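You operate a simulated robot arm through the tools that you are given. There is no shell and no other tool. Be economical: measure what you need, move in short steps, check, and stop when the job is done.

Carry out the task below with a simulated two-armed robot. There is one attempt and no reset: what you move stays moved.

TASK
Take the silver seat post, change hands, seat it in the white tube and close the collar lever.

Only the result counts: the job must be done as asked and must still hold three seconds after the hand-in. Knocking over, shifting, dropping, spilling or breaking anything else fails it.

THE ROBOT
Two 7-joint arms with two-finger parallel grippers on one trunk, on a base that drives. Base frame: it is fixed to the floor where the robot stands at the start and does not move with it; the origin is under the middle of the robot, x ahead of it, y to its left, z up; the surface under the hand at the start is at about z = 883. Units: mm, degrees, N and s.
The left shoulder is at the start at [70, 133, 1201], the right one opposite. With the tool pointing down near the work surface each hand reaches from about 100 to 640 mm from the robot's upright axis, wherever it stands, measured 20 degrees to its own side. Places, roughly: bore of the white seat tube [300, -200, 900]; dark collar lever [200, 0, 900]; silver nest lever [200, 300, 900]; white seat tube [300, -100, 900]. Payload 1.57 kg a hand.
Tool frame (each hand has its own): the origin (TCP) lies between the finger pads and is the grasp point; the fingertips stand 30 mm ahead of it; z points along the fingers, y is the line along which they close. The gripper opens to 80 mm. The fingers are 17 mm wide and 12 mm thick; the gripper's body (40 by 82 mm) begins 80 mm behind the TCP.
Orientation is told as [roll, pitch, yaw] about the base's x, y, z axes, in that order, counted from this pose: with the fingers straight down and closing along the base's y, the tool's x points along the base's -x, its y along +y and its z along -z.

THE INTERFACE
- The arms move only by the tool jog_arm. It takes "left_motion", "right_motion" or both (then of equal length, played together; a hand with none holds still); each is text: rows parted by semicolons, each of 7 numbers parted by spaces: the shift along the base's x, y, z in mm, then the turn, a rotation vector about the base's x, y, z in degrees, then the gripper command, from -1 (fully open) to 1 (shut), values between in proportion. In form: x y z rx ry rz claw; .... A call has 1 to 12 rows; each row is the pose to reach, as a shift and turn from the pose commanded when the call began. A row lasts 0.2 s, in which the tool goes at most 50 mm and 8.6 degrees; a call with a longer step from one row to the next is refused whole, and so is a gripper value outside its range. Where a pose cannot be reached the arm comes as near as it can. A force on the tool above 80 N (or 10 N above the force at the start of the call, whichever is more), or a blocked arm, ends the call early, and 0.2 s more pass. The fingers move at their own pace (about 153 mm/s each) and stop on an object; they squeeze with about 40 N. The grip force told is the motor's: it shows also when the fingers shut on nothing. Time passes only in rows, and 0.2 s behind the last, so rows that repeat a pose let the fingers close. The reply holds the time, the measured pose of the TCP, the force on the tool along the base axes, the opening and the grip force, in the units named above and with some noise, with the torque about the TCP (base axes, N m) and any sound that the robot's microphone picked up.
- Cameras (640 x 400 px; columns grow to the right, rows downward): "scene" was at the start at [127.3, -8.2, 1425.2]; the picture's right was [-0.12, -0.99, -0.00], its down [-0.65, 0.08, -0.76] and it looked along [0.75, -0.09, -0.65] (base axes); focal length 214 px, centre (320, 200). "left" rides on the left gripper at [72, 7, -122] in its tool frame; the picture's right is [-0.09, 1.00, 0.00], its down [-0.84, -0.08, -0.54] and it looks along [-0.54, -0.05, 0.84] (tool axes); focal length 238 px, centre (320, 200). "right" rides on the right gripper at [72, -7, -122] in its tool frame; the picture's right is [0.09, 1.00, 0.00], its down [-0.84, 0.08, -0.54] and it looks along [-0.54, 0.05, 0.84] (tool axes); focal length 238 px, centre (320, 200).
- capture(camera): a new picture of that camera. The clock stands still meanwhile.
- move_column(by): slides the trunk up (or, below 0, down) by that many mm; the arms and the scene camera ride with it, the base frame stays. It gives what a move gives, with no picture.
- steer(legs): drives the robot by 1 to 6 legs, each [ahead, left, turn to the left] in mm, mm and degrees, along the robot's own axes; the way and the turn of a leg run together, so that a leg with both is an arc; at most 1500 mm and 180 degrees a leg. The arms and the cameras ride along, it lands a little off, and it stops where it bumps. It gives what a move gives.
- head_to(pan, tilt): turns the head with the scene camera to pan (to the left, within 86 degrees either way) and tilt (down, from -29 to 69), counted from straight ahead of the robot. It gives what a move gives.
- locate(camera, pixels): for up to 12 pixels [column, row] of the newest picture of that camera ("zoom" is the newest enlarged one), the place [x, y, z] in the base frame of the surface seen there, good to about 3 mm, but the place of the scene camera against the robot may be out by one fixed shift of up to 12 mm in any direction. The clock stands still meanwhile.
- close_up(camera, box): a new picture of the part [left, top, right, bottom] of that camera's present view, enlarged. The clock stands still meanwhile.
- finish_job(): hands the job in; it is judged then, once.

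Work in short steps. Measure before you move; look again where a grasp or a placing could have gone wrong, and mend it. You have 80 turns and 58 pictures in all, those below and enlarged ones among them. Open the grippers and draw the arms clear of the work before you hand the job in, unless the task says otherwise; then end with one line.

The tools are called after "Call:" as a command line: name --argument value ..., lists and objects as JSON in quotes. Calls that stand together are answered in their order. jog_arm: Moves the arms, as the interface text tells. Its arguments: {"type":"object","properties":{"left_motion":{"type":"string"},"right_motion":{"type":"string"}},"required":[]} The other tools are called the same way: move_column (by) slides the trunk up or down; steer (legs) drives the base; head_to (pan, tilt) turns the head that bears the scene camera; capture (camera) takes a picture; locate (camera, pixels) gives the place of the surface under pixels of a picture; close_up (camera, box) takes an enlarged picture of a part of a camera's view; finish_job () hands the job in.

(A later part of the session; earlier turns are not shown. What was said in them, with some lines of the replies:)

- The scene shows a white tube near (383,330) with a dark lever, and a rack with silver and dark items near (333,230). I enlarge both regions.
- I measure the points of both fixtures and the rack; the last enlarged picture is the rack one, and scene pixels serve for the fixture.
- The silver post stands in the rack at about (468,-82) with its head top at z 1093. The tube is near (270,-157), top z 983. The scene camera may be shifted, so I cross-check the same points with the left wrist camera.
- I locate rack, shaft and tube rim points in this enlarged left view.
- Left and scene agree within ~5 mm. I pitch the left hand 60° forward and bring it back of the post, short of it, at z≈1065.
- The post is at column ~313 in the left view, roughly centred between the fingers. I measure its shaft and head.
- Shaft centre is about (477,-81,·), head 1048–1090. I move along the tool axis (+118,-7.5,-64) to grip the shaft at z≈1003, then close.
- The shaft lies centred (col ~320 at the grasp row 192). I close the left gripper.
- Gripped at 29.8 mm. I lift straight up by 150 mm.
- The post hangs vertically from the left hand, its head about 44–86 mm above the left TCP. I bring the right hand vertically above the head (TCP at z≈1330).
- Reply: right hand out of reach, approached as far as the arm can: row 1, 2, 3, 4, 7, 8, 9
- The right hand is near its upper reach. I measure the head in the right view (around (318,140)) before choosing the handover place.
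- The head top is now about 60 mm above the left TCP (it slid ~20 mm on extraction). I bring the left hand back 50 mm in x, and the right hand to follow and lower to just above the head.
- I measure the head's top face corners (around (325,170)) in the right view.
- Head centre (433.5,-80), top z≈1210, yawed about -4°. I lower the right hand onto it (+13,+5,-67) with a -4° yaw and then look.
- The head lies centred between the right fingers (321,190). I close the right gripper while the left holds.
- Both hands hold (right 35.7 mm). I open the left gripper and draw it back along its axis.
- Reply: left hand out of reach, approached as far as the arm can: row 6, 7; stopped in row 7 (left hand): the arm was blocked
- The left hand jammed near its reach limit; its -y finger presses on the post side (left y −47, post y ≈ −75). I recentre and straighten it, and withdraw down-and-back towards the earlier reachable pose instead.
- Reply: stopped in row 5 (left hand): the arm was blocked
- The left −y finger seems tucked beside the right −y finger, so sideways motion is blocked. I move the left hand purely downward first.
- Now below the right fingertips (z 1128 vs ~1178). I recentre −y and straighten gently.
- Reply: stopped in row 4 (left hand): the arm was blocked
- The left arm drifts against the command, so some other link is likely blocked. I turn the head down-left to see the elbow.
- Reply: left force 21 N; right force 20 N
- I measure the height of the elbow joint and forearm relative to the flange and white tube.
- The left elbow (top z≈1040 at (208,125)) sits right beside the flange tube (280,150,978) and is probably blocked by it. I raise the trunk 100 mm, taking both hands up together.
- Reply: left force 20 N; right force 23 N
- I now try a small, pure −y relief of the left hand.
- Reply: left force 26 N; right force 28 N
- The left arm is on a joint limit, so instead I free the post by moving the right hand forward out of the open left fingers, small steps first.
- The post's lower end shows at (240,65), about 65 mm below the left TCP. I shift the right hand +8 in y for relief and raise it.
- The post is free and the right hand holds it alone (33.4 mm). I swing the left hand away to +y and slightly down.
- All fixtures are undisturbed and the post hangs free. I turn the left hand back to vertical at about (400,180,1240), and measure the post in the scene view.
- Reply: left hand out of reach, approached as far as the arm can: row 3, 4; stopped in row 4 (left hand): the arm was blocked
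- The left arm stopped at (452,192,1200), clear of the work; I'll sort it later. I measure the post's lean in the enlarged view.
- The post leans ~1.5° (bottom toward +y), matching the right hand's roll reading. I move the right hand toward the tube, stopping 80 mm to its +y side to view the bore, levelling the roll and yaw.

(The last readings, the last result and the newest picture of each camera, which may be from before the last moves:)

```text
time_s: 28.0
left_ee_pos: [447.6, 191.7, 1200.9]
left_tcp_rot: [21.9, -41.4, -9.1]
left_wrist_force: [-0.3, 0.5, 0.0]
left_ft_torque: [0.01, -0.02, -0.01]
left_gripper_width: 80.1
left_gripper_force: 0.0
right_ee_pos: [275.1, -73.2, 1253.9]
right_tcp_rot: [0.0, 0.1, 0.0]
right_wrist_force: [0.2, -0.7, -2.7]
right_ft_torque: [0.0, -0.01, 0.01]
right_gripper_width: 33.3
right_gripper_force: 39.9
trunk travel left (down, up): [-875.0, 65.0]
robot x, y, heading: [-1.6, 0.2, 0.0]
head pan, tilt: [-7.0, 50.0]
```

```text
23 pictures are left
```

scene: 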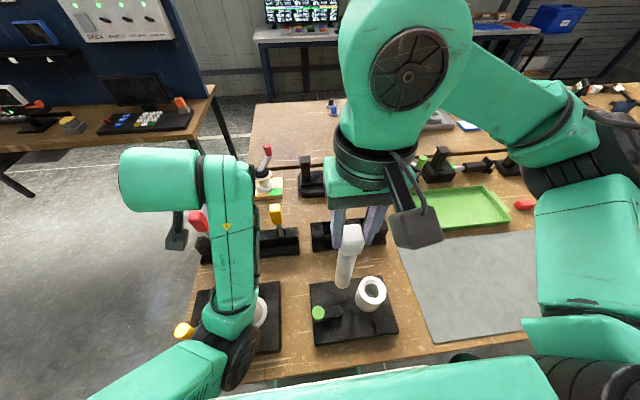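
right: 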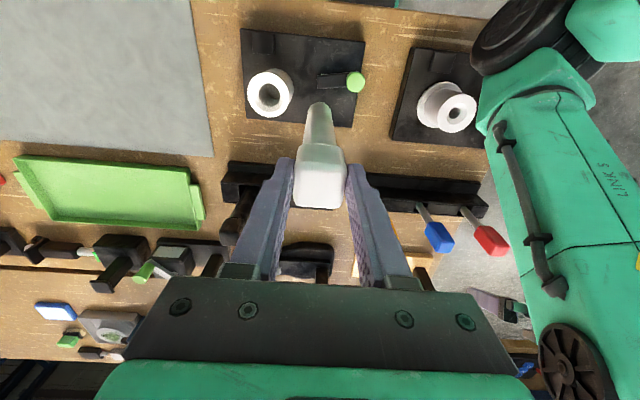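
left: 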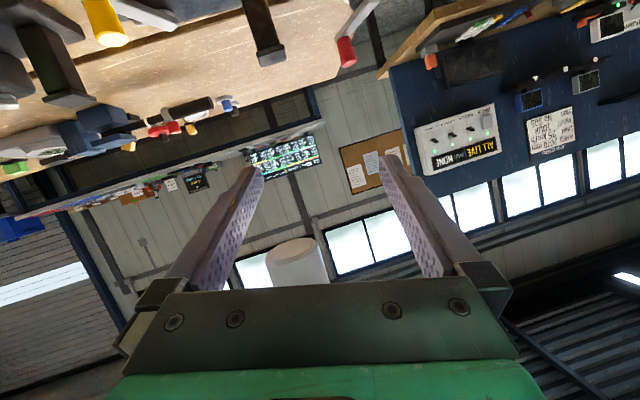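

The tube shows at (269,92) in the right view. I enlarge it for its rim and bore.

Call:
close_up --camera "right" --box '[230, 30, 380, 150]'

```text
3.33 times, centred on (305, 90) of right
```

zoom: 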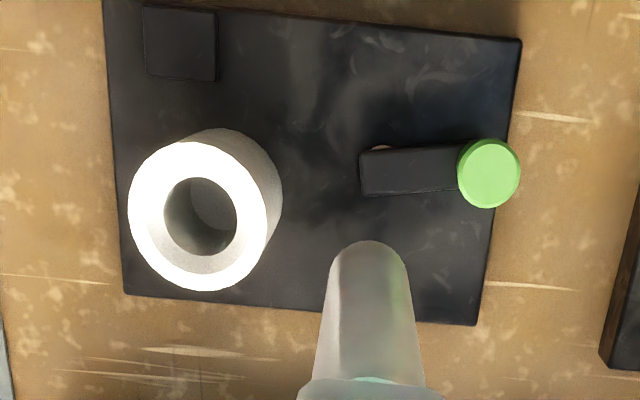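

I locate rim points on the white top ring.

Call:
locate --camera "zoom" --pixels '[[134, 215], [262, 215], [198, 148], [198, 284], [160, 215], [241, 215], [200, 172], [200, 260], [152, 170], [245, 262], [150, 262], [245, 168]]'

Call:
locate --camera "zoom" --pixels '[[488, 165], [488, 190], [410, 170], [370, 170], [372, 148], [362, 185], [180, 45], [370, 255], [160, 12], [205, 215], [345, 245], [395, 245]]'

```text
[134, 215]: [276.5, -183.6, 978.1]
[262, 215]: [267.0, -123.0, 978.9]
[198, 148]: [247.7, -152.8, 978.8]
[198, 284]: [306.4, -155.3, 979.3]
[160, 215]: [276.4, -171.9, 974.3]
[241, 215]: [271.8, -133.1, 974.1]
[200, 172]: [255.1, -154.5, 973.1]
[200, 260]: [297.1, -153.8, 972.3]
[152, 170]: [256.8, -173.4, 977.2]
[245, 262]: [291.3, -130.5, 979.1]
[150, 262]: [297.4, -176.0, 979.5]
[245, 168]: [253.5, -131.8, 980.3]
```

```text
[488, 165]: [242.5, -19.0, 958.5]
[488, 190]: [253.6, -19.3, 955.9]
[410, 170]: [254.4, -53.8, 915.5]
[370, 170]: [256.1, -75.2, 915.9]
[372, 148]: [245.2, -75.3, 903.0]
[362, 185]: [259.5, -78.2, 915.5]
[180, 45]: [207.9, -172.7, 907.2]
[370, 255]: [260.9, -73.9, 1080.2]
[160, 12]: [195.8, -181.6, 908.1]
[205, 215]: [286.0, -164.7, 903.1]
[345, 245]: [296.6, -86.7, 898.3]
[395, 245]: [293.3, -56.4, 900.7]
```

Tube bore centre ≈ (276.5,-153.3), top z 979, bore ~34 mm; the post's lower end is at (~276,-74), straight under the TCP. I move −80 in y and down to ~35 mm above the tube.

Call:
jog_arm --right_motion "1 -20 0 0 0 0 1; 1 -40 0 0 0 0 1; 1 -60 0 0 0 0 1; 1 -80 0 0 0 0 1; 1 -80 -20 0 0 0 1; 1 -80 -40 0 0 0 1; 1 -80 -40 0 0 0 1"

Call:
close_up --camera "scene" --box '[310, 210, 430, 330]'

Call:
close_up --camera "right" --box '[250, 50, 390, 210]'

```text
time_s: 29.6
left_ee_pos: [449.0, 191.6, 1201.4]
left_tcp_rot: [22.1, -41.5, -9.2]
left_wrist_force: [-0.2, 0.0, -0.5]
left_ft_torque: [0.01, 0.0, -0.01]
left_gripper_width: 80.1
left_gripper_force: 0.1
right_ee_pos: [273.7, -153.3, 1210.3]
right_tcp_rot: [0.0, 0.0, -0.1]
right_wrist_force: [0.4, -0.2, -3.2]
right_ft_torque: [-0.01, -0.01, 0.03]
right_gripper_width: 33.3
right_gripper_force: 39.7
trunk travel left (down, up): [-875.0, 65.0]
robot x, y, heading: [-1.3, -1.5, -0.0]
head pan, tilt: [-7.0, 50.0]
```

```text
3.33 times, centred on (370, 270) of scene
```

zoom: 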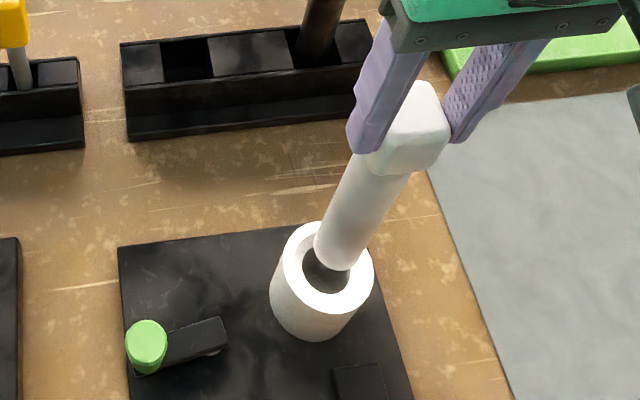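

```text
2.50 times, centred on (320, 130) of right
```

zoom: 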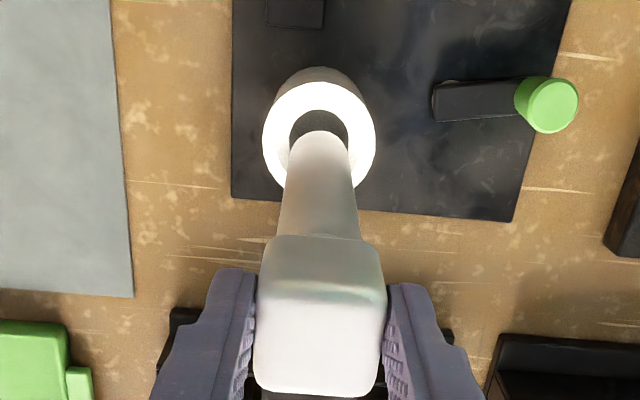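

In the right view the post's end (319) is in line with the bore (319). I check the x alignment with scene points.

Call:
locate --camera "right" --pixels '[[320, 106], [320, 112], [320, 120], [320, 130], [320, 88], [299, 105], [340, 105]]'

Call:
close_up --camera "scene" --box '[345, 255, 395, 315]'

Call:
locate --camera "zoom" --pixels '[[320, 100], [320, 130], [320, 160], [320, 250], [320, 300], [150, 150], [480, 200]]'

```text
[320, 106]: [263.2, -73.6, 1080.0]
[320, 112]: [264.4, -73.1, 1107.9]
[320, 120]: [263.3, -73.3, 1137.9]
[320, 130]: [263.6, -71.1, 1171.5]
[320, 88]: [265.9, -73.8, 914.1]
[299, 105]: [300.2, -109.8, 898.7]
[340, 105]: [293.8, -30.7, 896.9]
```

```text
6.67 times, centred on (370, 285) of scene
```

zoom: 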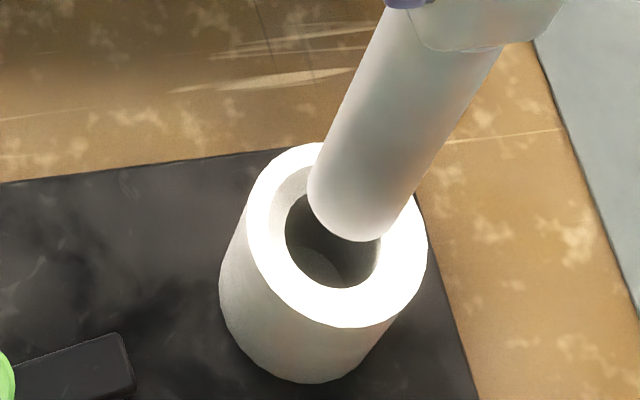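

```text
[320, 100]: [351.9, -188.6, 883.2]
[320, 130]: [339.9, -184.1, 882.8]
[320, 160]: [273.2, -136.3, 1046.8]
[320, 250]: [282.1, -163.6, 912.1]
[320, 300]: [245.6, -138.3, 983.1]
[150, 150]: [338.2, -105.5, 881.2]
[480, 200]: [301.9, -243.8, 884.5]
```

I locate post surface and rim points in this same zoom to compare x.

Call:
locate --camera "zoom" --pixels '[[385, 120], [365, 180], [350, 225], [330, 160], [430, 160], [250, 215], [422, 245], [310, 148], [350, 322], [340, 290], [375, 265], [290, 220]]'

```text
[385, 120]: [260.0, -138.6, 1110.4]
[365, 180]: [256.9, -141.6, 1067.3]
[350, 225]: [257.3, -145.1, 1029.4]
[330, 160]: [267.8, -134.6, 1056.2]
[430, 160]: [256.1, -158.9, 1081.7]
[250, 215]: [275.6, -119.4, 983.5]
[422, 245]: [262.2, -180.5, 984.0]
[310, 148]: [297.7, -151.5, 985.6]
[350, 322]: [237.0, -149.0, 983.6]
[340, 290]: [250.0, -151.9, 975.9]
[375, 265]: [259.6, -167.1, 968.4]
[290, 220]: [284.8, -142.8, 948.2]
```

In the same frame the tube centre is ≈(268,-150) and the post ≈(269,-150): aligned within ~1 mm. I shift x −1 and lower gently by 60 mm.

Call:
jog_arm --right_motion "-1 0 -8 0 0 0 1; -1 0 -16 0 0 0 1; -1 0 -24 0 0 0 1; -1 0 -30 0 0 0 1; -1 0 -36 0 0 0 1; -1 0 -42 0 0 0 1; -1 0 -48 0 0 0 1; -1 0 -54 0 0 0 1; -1 0 -60 0 0 0 1"

Call:
close_up --camera "scene" --box '[310, 210, 430, 330]'

```text
time_s: 31.6
left_ee_pos: [449.6, 191.1, 1200.0]
left_tcp_rot: [22.1, -41.4, -9.1]
left_wrist_force: [1.1, 0.1, -0.3]
left_ft_torque: [0.02, -0.01, -0.03]
left_gripper_width: 80.0
left_gripper_force: 0.1
right_ee_pos: [273.7, -152.2, 1152.0]
right_tcp_rot: [0.0, 0.2, -0.2]
right_wrist_force: [-0.3, -0.4, -3.0]
right_ft_torque: [-0.05, 0.08, 0.0]
right_gripper_width: 33.6
right_gripper_force: 40.0
trunk travel left (down, up): [-875.0, 65.0]
robot x, y, heading: [-3.6, 1.5, 0.1]
head pan, tilt: [-7.0, 50.0]
```

```text
3.33 times, centred on (370, 270) of scene
```

zoom: 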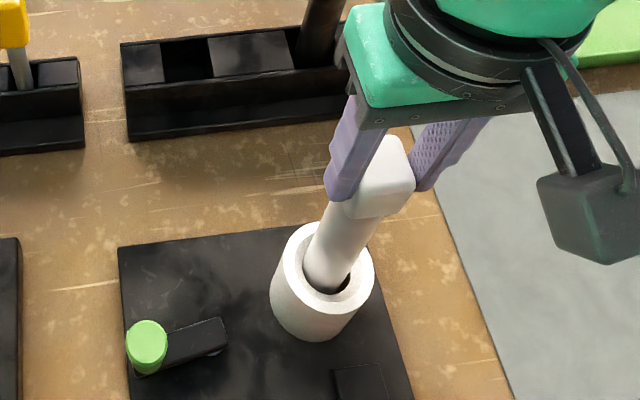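

The post has entered the bore (force unchanged). I lower on until it bottoms out.

Call:
jog_arm --right_motion "0 0 -8 0 0 0 1; 0 0 -16 0 0 0 1; 0 0 -24 0 0 0 1; 0 0 -32 0 0 0 1; 0 0 -40 0 0 0 1; 0 0 -46 0 0 0 1; 0 0 -51 0 0 0 1; 0 0 -55 0 0 0 1; 0 0 -58 0 0 0 1; 0 0 -61 0 0 0 1; 0 0 -64 0 0 0 1"

```text
time_s: 34.0
left_ee_pos: [442.3, 191.7, 1203.7]
left_tcp_rot: [22.1, -41.8, -9.2]
left_wrist_force: [0.0, 0.1, -0.4]
left_ft_torque: [-0.03, -0.01, -0.03]
left_gripper_width: 80.0
left_gripper_force: 0.0
right_ee_pos: [269.4, -151.1, 1092.7]
right_tcp_rot: [0.0, -0.6, -0.1]
right_wrist_force: [3.6, -10.7, 66.5]
right_ft_torque: [-1.78, -0.21, 0.1]
right_gripper_width: 33.3
right_gripper_force: 40.1
trunk travel left (down, up): [-875.0, 65.0]
robot x, y, heading: [-0.8, -3.8, 0.1]
head pan, tilt: [-7.0, 50.0]
```

It bottomed at TCP z≈1093 as expected (66 N). I ease the load, open the right gripper and rise clear.

Call:
jog_arm --right_motion "0 0 4 0 0 0 1; 0 0 4 0 0 0 0.3; 0 0 4 0 0 0 -0.5; 0 0 4 0 0 0 -1; 0 0 4 0 0 0 -1; 0 0 15 0 0 0 -1; 0 0 40 0 0 0 -1; 0 0 75 0 0 0 -1; 0 0 110 0 0 0 -1; 0 0 140 0 0 0 -1; 0 0 140 0 0 0 -1"

Call:
capture --camera "right"

Call:
close_up --camera "scene" --box '[290, 200, 430, 340]'

```text
time_s: 36.4
left_ee_pos: [449.2, 191.8, 1200.8]
left_tcp_rot: [22.0, -41.5, -9.1]
left_wrist_force: [0.0, 0.4, -1.1]
left_ft_torque: [0.01, 0.01, 0.01]
left_gripper_width: 80.2
left_gripper_force: 0.1
right_ee_pos: [274.5, -151.3, 1228.2]
right_tcp_rot: [0.0, 0.2, -0.1]
right_wrist_force: [-0.2, 0.5, 1.6]
right_ft_torque: [0.0, 0.0, -0.01]
right_gripper_width: 80.0
right_gripper_force: 0.1
trunk travel left (down, up): [-875.0, 65.0]
robot x, y, heading: [4.4, -1.7, -0.2]
head pan, tilt: [-7.0, 50.0]
```

```text
17 pictures are left
```

right: 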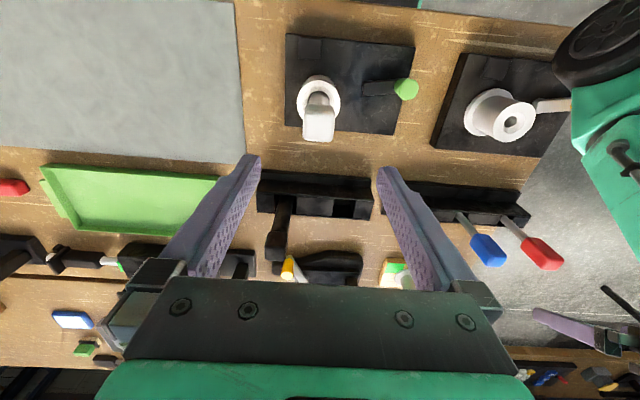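

```text
2.86 times, centred on (360, 270) of scene
```

zoom: 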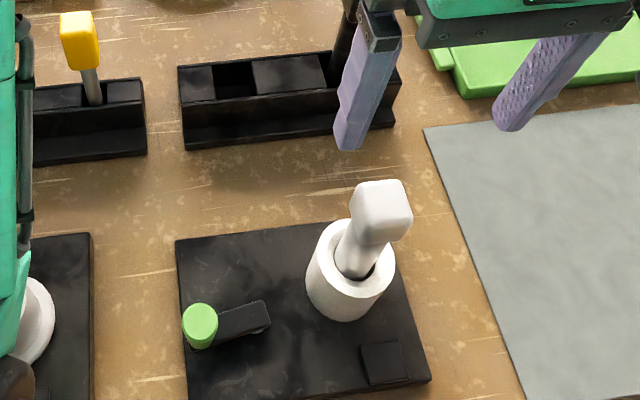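

The post is seated upright. Now I study the lever closely for its pivot and any direction mark.

Call:
close_up --camera "scene" --box '[300, 285, 400, 345]'

Call:
locate --camera "right" --pixels '[[406, 89], [385, 88], [368, 88], [362, 85], [377, 81], [413, 89], [405, 80], [405, 98], [305, 47], [287, 40], [413, 48]]'

```text
6.40 times, centred on (350, 315) of scene
```

zoom: 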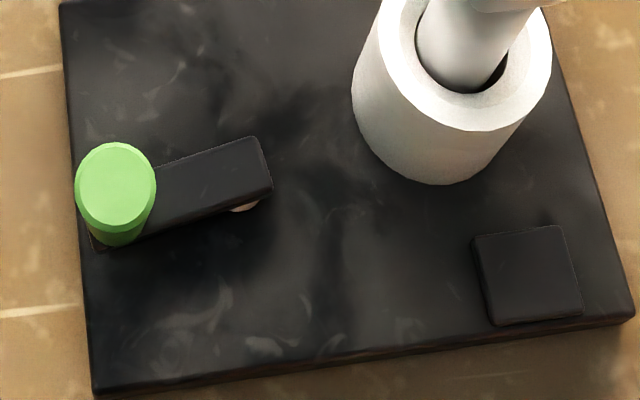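

```text
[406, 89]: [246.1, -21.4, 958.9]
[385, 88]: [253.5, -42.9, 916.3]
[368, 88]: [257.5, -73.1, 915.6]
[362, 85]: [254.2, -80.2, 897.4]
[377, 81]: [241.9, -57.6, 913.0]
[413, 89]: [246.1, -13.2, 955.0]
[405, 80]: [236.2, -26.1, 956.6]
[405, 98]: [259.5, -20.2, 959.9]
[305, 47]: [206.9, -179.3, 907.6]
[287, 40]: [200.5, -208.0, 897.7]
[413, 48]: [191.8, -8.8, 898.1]
```

The lever pivots near (252,-72) with its knob at (247,-20), top z≈958. I bring the right hand above the knob, tips just above it, and check.

Call:
jog_arm --right_motion "-5 35 0 0 0 0 -1; -12 75 0 0 0 0 -1; -20 110 0 0 0 0 -1; -27 131 -10 0 0 0 -1; -27 131 -50 0 0 0 -1; -27 131 -95 0 0 0 -1; -27 131 -140 0 0 0 -1; -27 131 -180 0 0 0 -0.6; -27 131 -215 0 0 0 -0.3; -27 131 -223 0 0 0 -0.3; -27 131 -223 0 0 0 -0.3"

Call:
capture --camera "right"

Call:
capture --camera "scene"

```text
time_s: 38.8
left_ee_pos: [449.3, 190.9, 1200.1]
left_tcp_rot: [22.1, -41.5, -9.0]
left_wrist_force: [-0.2, 0.1, -0.2]
left_ft_torque: [-0.02, 0.02, -0.05]
left_gripper_width: 80.0
left_gripper_force: 0.0
right_ee_pos: [247.9, -22.2, 1003.1]
right_tcp_rot: [0.0, -0.1, -0.1]
right_wrist_force: [-0.7, -0.5, -0.4]
right_ft_torque: [-0.04, 0.0, -0.03]
right_gripper_width: 52.0
right_gripper_force: 0.1
trunk travel left (down, up): [-875.0, 65.0]
robot x, y, heading: [-0.8, -2.9, 0.1]
head pan, tilt: [-7.0, 50.0]
```

```text
14 pictures are left
```

right: 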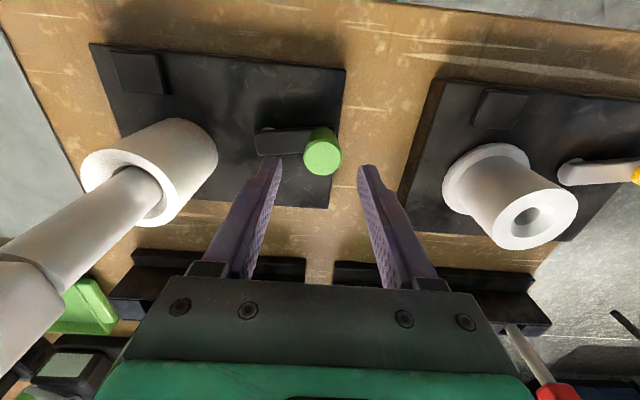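

```text
13 pictures are left
```

scene: 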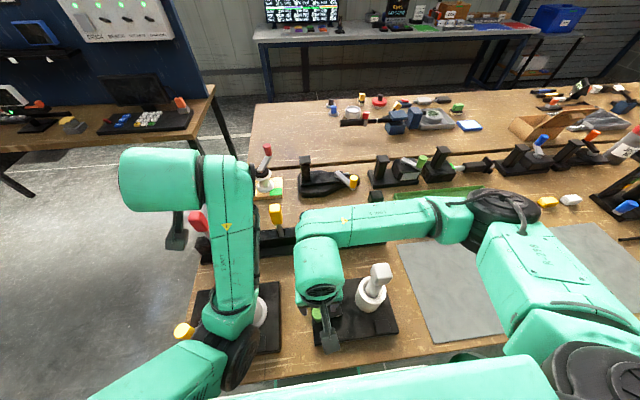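

I locate the knob top centre (around (321,155)) in this view.

Call:
locate --camera "right" --pixels '[[321, 143], [321, 160], [321, 172], [306, 158], [338, 158], [290, 142], [262, 142], [265, 130]]'

```text
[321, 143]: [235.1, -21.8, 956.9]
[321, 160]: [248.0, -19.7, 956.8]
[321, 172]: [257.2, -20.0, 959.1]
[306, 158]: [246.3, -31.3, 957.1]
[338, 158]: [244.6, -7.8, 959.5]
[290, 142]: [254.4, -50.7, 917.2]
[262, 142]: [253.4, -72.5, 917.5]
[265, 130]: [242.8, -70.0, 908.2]
```

Knob centre (246.5,-19.7). I descend 50 mm and grip it.

Call:
jog_arm --right_motion "-1 2 -15 0 0 0 -0.3; -1 2 -30 0 0 0 -0.3; -1 2 -42 0 0 0 -0.3; -1 2 -49 0 0 0 -0.3; -1 2 -49 0 0 0 0.3; -1 2 -49 0 0 0 1; -1 2 -49 0 0 0 1; -1 2 -49 0 0 0 1"

```text
time_s: 40.6
left_ee_pos: [448.1, 192.5, 1201.0]
left_tcp_rot: [22.0, -41.4, -9.1]
left_wrist_force: [0.5, 0.0, -0.4]
left_ft_torque: [0.01, 0.03, -0.02]
left_gripper_width: 80.2
left_gripper_force: 0.0
right_ee_pos: [244.1, -19.7, 955.7]
right_tcp_rot: [0.0, 0.1, -0.1]
right_wrist_force: [-1.3, 1.2, -0.5]
right_ft_torque: [0.02, -0.01, -0.03]
right_gripper_width: 28.5
right_gripper_force: 38.3
trunk travel left (down, up): [-875.0, 65.0]
robot x, y, heading: [-1.0, 2.9, -0.0]
head pan, tilt: [-7.0, 50.0]
```

Knob gripped (28.5 mm). I test a small 10 mm swing toward −x and read the force.

Call:
jog_arm --right_motion "-3 0 0 0 0 0 1; -6 -0.5 0 0 0 0 1; -10 -1.5 0 0 0 0 1; -10 -1.5 0 0 0 0 1"

```text
time_s: 41.6
left_ee_pos: [451.4, 191.4, 1197.7]
left_tcp_rot: [22.0, -41.3, -9.1]
left_wrist_force: [0.3, -0.9, 0.5]
left_ft_torque: [-0.02, 0.01, 0.0]
left_gripper_width: 79.9
left_gripper_force: 0.0
right_ee_pos: [238.0, -20.7, 955.8]
right_tcp_rot: [0.0, 0.1, -0.2]
right_wrist_force: [8.2, -0.3, -11.5]
right_ft_torque: [-0.03, -0.6, 0.32]
right_gripper_width: 28.3
right_gripper_force: 38.3
trunk travel left (down, up): [-875.0, 65.0]
robot x, y, heading: [0.7, -0.8, -0.2]
head pan, tilt: [-7.0, 50.0]
```

Resisted with 8 N. I test the other direction (+x) for comparison.

Call:
jog_arm --right_motion "5 1 0 0 0 0 1; 10 1.5 0 0 0 0 1; 15 1 0 0 0 0 1; 20 0 0 0 0 0 1; 20 0 0 0 0 0 1"

Call:
capture --camera "right"

```text
time_s: 42.8
left_ee_pos: [442.0, 192.4, 1201.9]
left_tcp_rot: [22.0, -41.8, -9.1]
left_wrist_force: [0.2, -0.3, 0.0]
left_ft_torque: [0.01, -0.01, -0.04]
left_gripper_width: 79.9
left_gripper_force: 0.1
right_ee_pos: [248.8, -19.6, 958.9]
right_tcp_rot: [0.0, -0.1, 0.1]
right_wrist_force: [-28.3, 5.9, -14.7]
right_ft_torque: [0.01, 0.09, -0.15]
right_gripper_width: 28.7
right_gripper_force: 38.4
trunk travel left (down, up): [-875.0, 65.0]
robot x, y, heading: [1.7, 0.9, 0.1]
head pan, tilt: [-7.0, 50.0]
```

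```text
12 pictures are left
```

right: 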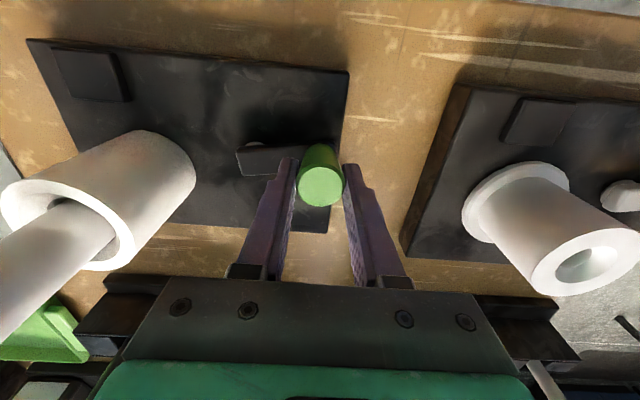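

+x meets a hard stop (−28 N at 2 mm), so the closing direction is −x. I swing the knob along the arc around the pivot (252,-70).

Call:
jog_arm --right_motion "-10 0 0 0 0 0 1; -21 -2 0 0 0 0 1; -29 -5.7 0 0 0 0 1; -36 -11 0 0 0 0 1; -42 -17 0 0 0 0 1; -47 -24 0 0 0 0 1; -47 -24 0 0 0 0 1"

Call:
capture --camera "right"

```text
time_s: 44.4
left_ee_pos: [447.7, 196.3, 1199.0]
left_tcp_rot: [21.8, -41.5, -8.9]
left_wrist_force: [-0.1, -0.5, -0.8]
left_ft_torque: [0.01, 0.0, 0.0]
left_gripper_width: 79.9
left_gripper_force: 0.0
right_ee_pos: [208.5, -40.7, 956.2]
right_tcp_rot: [0.0, 0.1, 0.1]
right_wrist_force: [-2.5, 15.5, -1.3]
right_ft_torque: [0.0, 0.08, 0.63]
right_gripper_width: 27.9
right_gripper_force: 38.1
trunk travel left (down, up): [-875.0, 65.0]
robot x, y, heading: [-0.7, 1.9, 0.2]
head pan, tilt: [-7.0, 50.0]
```

```text
11 pictures are left
```

right: 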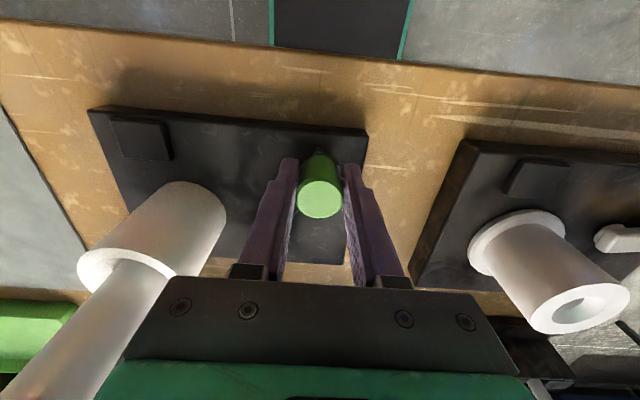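

The lever swings freely. I continue to about 90°.

Call:
jog_arm --right_motion "-3 -6 0 0 0 0 1; -5 -12 0 0 0 0 1; -7 -19 0 0 0 0 1; -7 -26 0 0 0 0 1; -7 -26 0 0 0 0 1"

```text
time_s: 45.6
left_ee_pos: [447.7, 202.4, 1198.4]
left_tcp_rot: [21.4, -41.6, -8.7]
left_wrist_force: [0.3, 0.2, 0.5]
left_ft_torque: [-0.01, 0.01, -0.01]
left_gripper_width: 80.0
left_gripper_force: 0.0
right_ee_pos: [202.1, -59.9, 956.6]
right_tcp_rot: [0.1, 0.1, 0.0]
right_wrist_force: [-6.6, 37.5, -21.8]
right_ft_torque: [-0.17, -0.23, 0.05]
right_gripper_width: 28.8
right_gripper_force: 38.9
trunk travel left (down, up): [-875.0, 65.0]
robot x, y, heading: [0.7, 0.4, -0.0]
head pan, tilt: [-7.0, 50.0]
```

Resistance rose to 37 N at y −60 (cam or stop). I push a bit further and see whether it moves.

Call:
jog_arm --right_motion "0 -4 0 0 0 0 1; 0 -8 0 0 0 0 1; 1 -12 0 0 0 0 1; 1 -12 0 0 0 0 1; 1 -12 0 0 0 0 1"

Call:
capture --camera "right"

```text
time_s: 46.7
left_ee_pos: [449.9, 202.5, 1198.2]
left_tcp_rot: [21.4, -41.5, -8.5]
left_wrist_force: [0.8, -0.3, -0.4]
left_ft_torque: [0.07, 0.02, 0.07]
left_gripper_width: 79.9
left_gripper_force: 0.1
right_ee_pos: [201.9, -61.0, 958.9]
right_tcp_rot: [2.3, 0.2, 0.9]
right_wrist_force: [-7.6, 65.8, -19.0]
right_ft_torque: [-0.13, -0.76, 0.12]
right_gripper_width: 28.9
right_gripper_force: 38.4
trunk travel left (down, up): [-875.0, 65.0]
robot x, y, heading: [1.4, 2.2, 0.3]
head pan, tilt: [-7.0, 50.0]
stopped in row 5 (right hand): the force on the tool passed its limit at 81 N (the readings are from after the stop); the commanded pose is now the measured one
```

```text
10 pictures are left
```

right: 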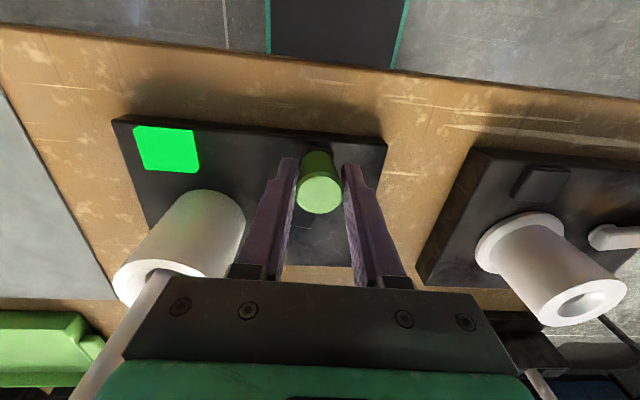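

The indicator pad lit green (167,148): the collar is closed at its stop. I open the right gripper and rise straight up.

Call:
jog_arm --right_motion "0 1 0 0 0 0 0.5; 0 1 0 0 0 0 -0.3; 0 1 0 0 0 0 -0.3; 0 1 10 0 0 0 -0.3; 0 1 35 0 0 0 -0.3; 0 1 75 0 0 0 -0.3; 0 1 120 0 0 0 -0.3; 0 1 165 0 0 0 -0.3; 0 1 205 0 0 0 -1; 0 1 240 0 0 0 -1; 0 1 240 0 0 0 -1"

Call:
capture --camera "right"

Call:
capture --camera "scene"

```text
time_s: 48.1
left_ee_pos: [448.3, 191.8, 1200.3]
left_tcp_rot: [22.1, -41.5, -9.0]
left_wrist_force: [0.1, -0.4, 0.0]
left_ft_torque: [0.0, -0.02, 0.0]
left_gripper_width: 80.0
left_gripper_force: 0.1
right_ee_pos: [213.1, -81.3, 1018.6]
right_tcp_rot: [0.6, -1.8, -0.7]
right_wrist_force: [10.7, -0.9, -4.5]
right_ft_torque: [-0.05, 1.0, -0.05]
right_gripper_width: 52.1
right_gripper_force: 0.0
trunk travel left (down, up): [-875.0, 65.0]
robot x, y, heading: [-1.9, -1.3, 0.2]
head pan, tilt: [-7.0, 50.0]
stopped in row 7 (right hand): the force on the tool passed its limit at 139 N (the readings are from after the stop); the commanded pose is now the measured one
```

```text
9 pictures are left
```

right: 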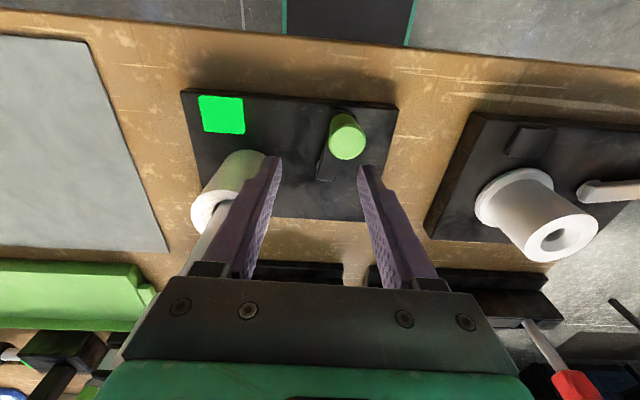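

```text
8 pictures are left
```

scene: 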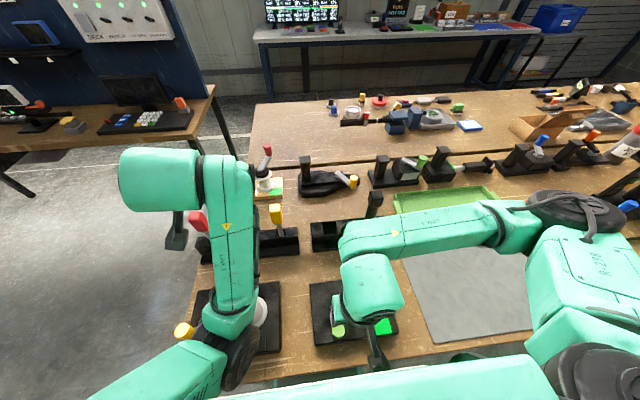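

The hand was stopped by contact (probably near the trunk or post head) but the pad is still green and the post upright. I move it +y/+x away from the post and only then up.

Call:
jog_arm --right_motion "3 10 0 0 0 0 -0.3; 8 22 3 0 0 0 -0.3; 14 36 8 0 0 0 -0.3; 20 50 15 0 0 0 -0.3; 26 60 30 0 0 0 -0.3; 30 65 50 0 0 0 -0.3; 30 65 50 0 0 0 -0.3"

Call:
capture --camera "right"

```text
time_s: 49.7
left_ee_pos: [449.4, 190.8, 1200.0]
left_tcp_rot: [22.0, -41.5, -9.0]
left_wrist_force: [0.5, 0.4, 1.2]
left_ft_torque: [0.01, 0.0, 0.02]
left_gripper_width: 80.0
left_gripper_force: 0.0
right_ee_pos: [241.7, -15.3, 1070.0]
right_tcp_rot: [0.7, -1.6, -0.4]
right_wrist_force: [0.1, -0.3, -0.7]
right_ft_torque: [-0.03, 0.01, -0.04]
right_gripper_width: 52.2
right_gripper_force: 0.1
trunk travel left (down, up): [-875.0, 65.0]
robot x, y, heading: [1.5, -3.3, -0.1]
head pan, tilt: [-7.0, 50.0]
```

```text
7 pictures are left
```

right: 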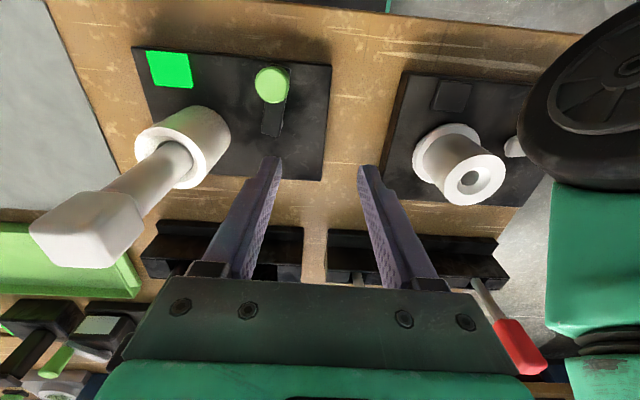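

All clear: the pad is green, the post upright. I raise the right hand and carry it away to the right at height.

Call:
jog_arm --right_motion "5 0 40 0 0 0 -0.3; 10 0 80 0 0 0 -0.3; 15 0 120 0 0 0 -0.3; 25 0 160 0 0 0 -1; 50 -15 180 0 0 0 -1; 80 -40 180 0 0 0 -1; 110 -75 180 0 0 0 -1; 130 -115 180 0 0 0 -1; 145 -160 180 0 0 0 -1; 150 -205 180 0 0 0 -1; 150 -245 180 0 0 0 -1; 150 -245 180 0 0 0 -1"

Call:
capture --camera "scene"

```text
time_s: 52.3
left_ee_pos: [448.5, 193.9, 1199.9]
left_tcp_rot: [22.1, -41.5, -9.1]
left_wrist_force: [1.5, -0.5, -0.3]
left_ft_torque: [0.02, 0.03, 0.02]
left_gripper_width: 80.2
left_gripper_force: 0.0
right_ee_pos: [395.9, -262.6, 1248.0]
right_tcp_rot: [0.6, -1.6, -0.5]
right_wrist_force: [-0.3, 0.1, -0.1]
right_ft_torque: [0.0, -0.01, -0.01]
right_gripper_width: 80.1
right_gripper_force: 0.0
trunk travel left (down, up): [-875.0, 65.0]
robot x, y, heading: [2.4, 6.6, 0.1]
head pan, tilt: [-7.0, 50.0]
```

```text
6 pictures are left
```

scene: 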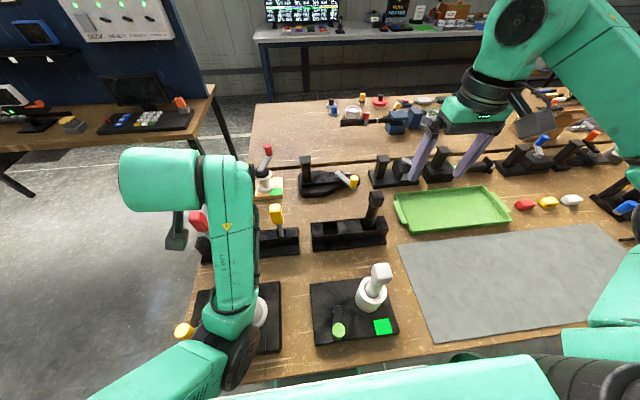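

The green lamp is on, the post is seated, the lever is closed, both hands are open and clear, and nothing else has shifted, so I hand in.

Call:
finish_job

```text
The job is handed in.
```

The silver post was passed from the left hand to the right and seated in the white tube. The collar lever is closed against its stop with the indicator lit green, and I handed the job in.
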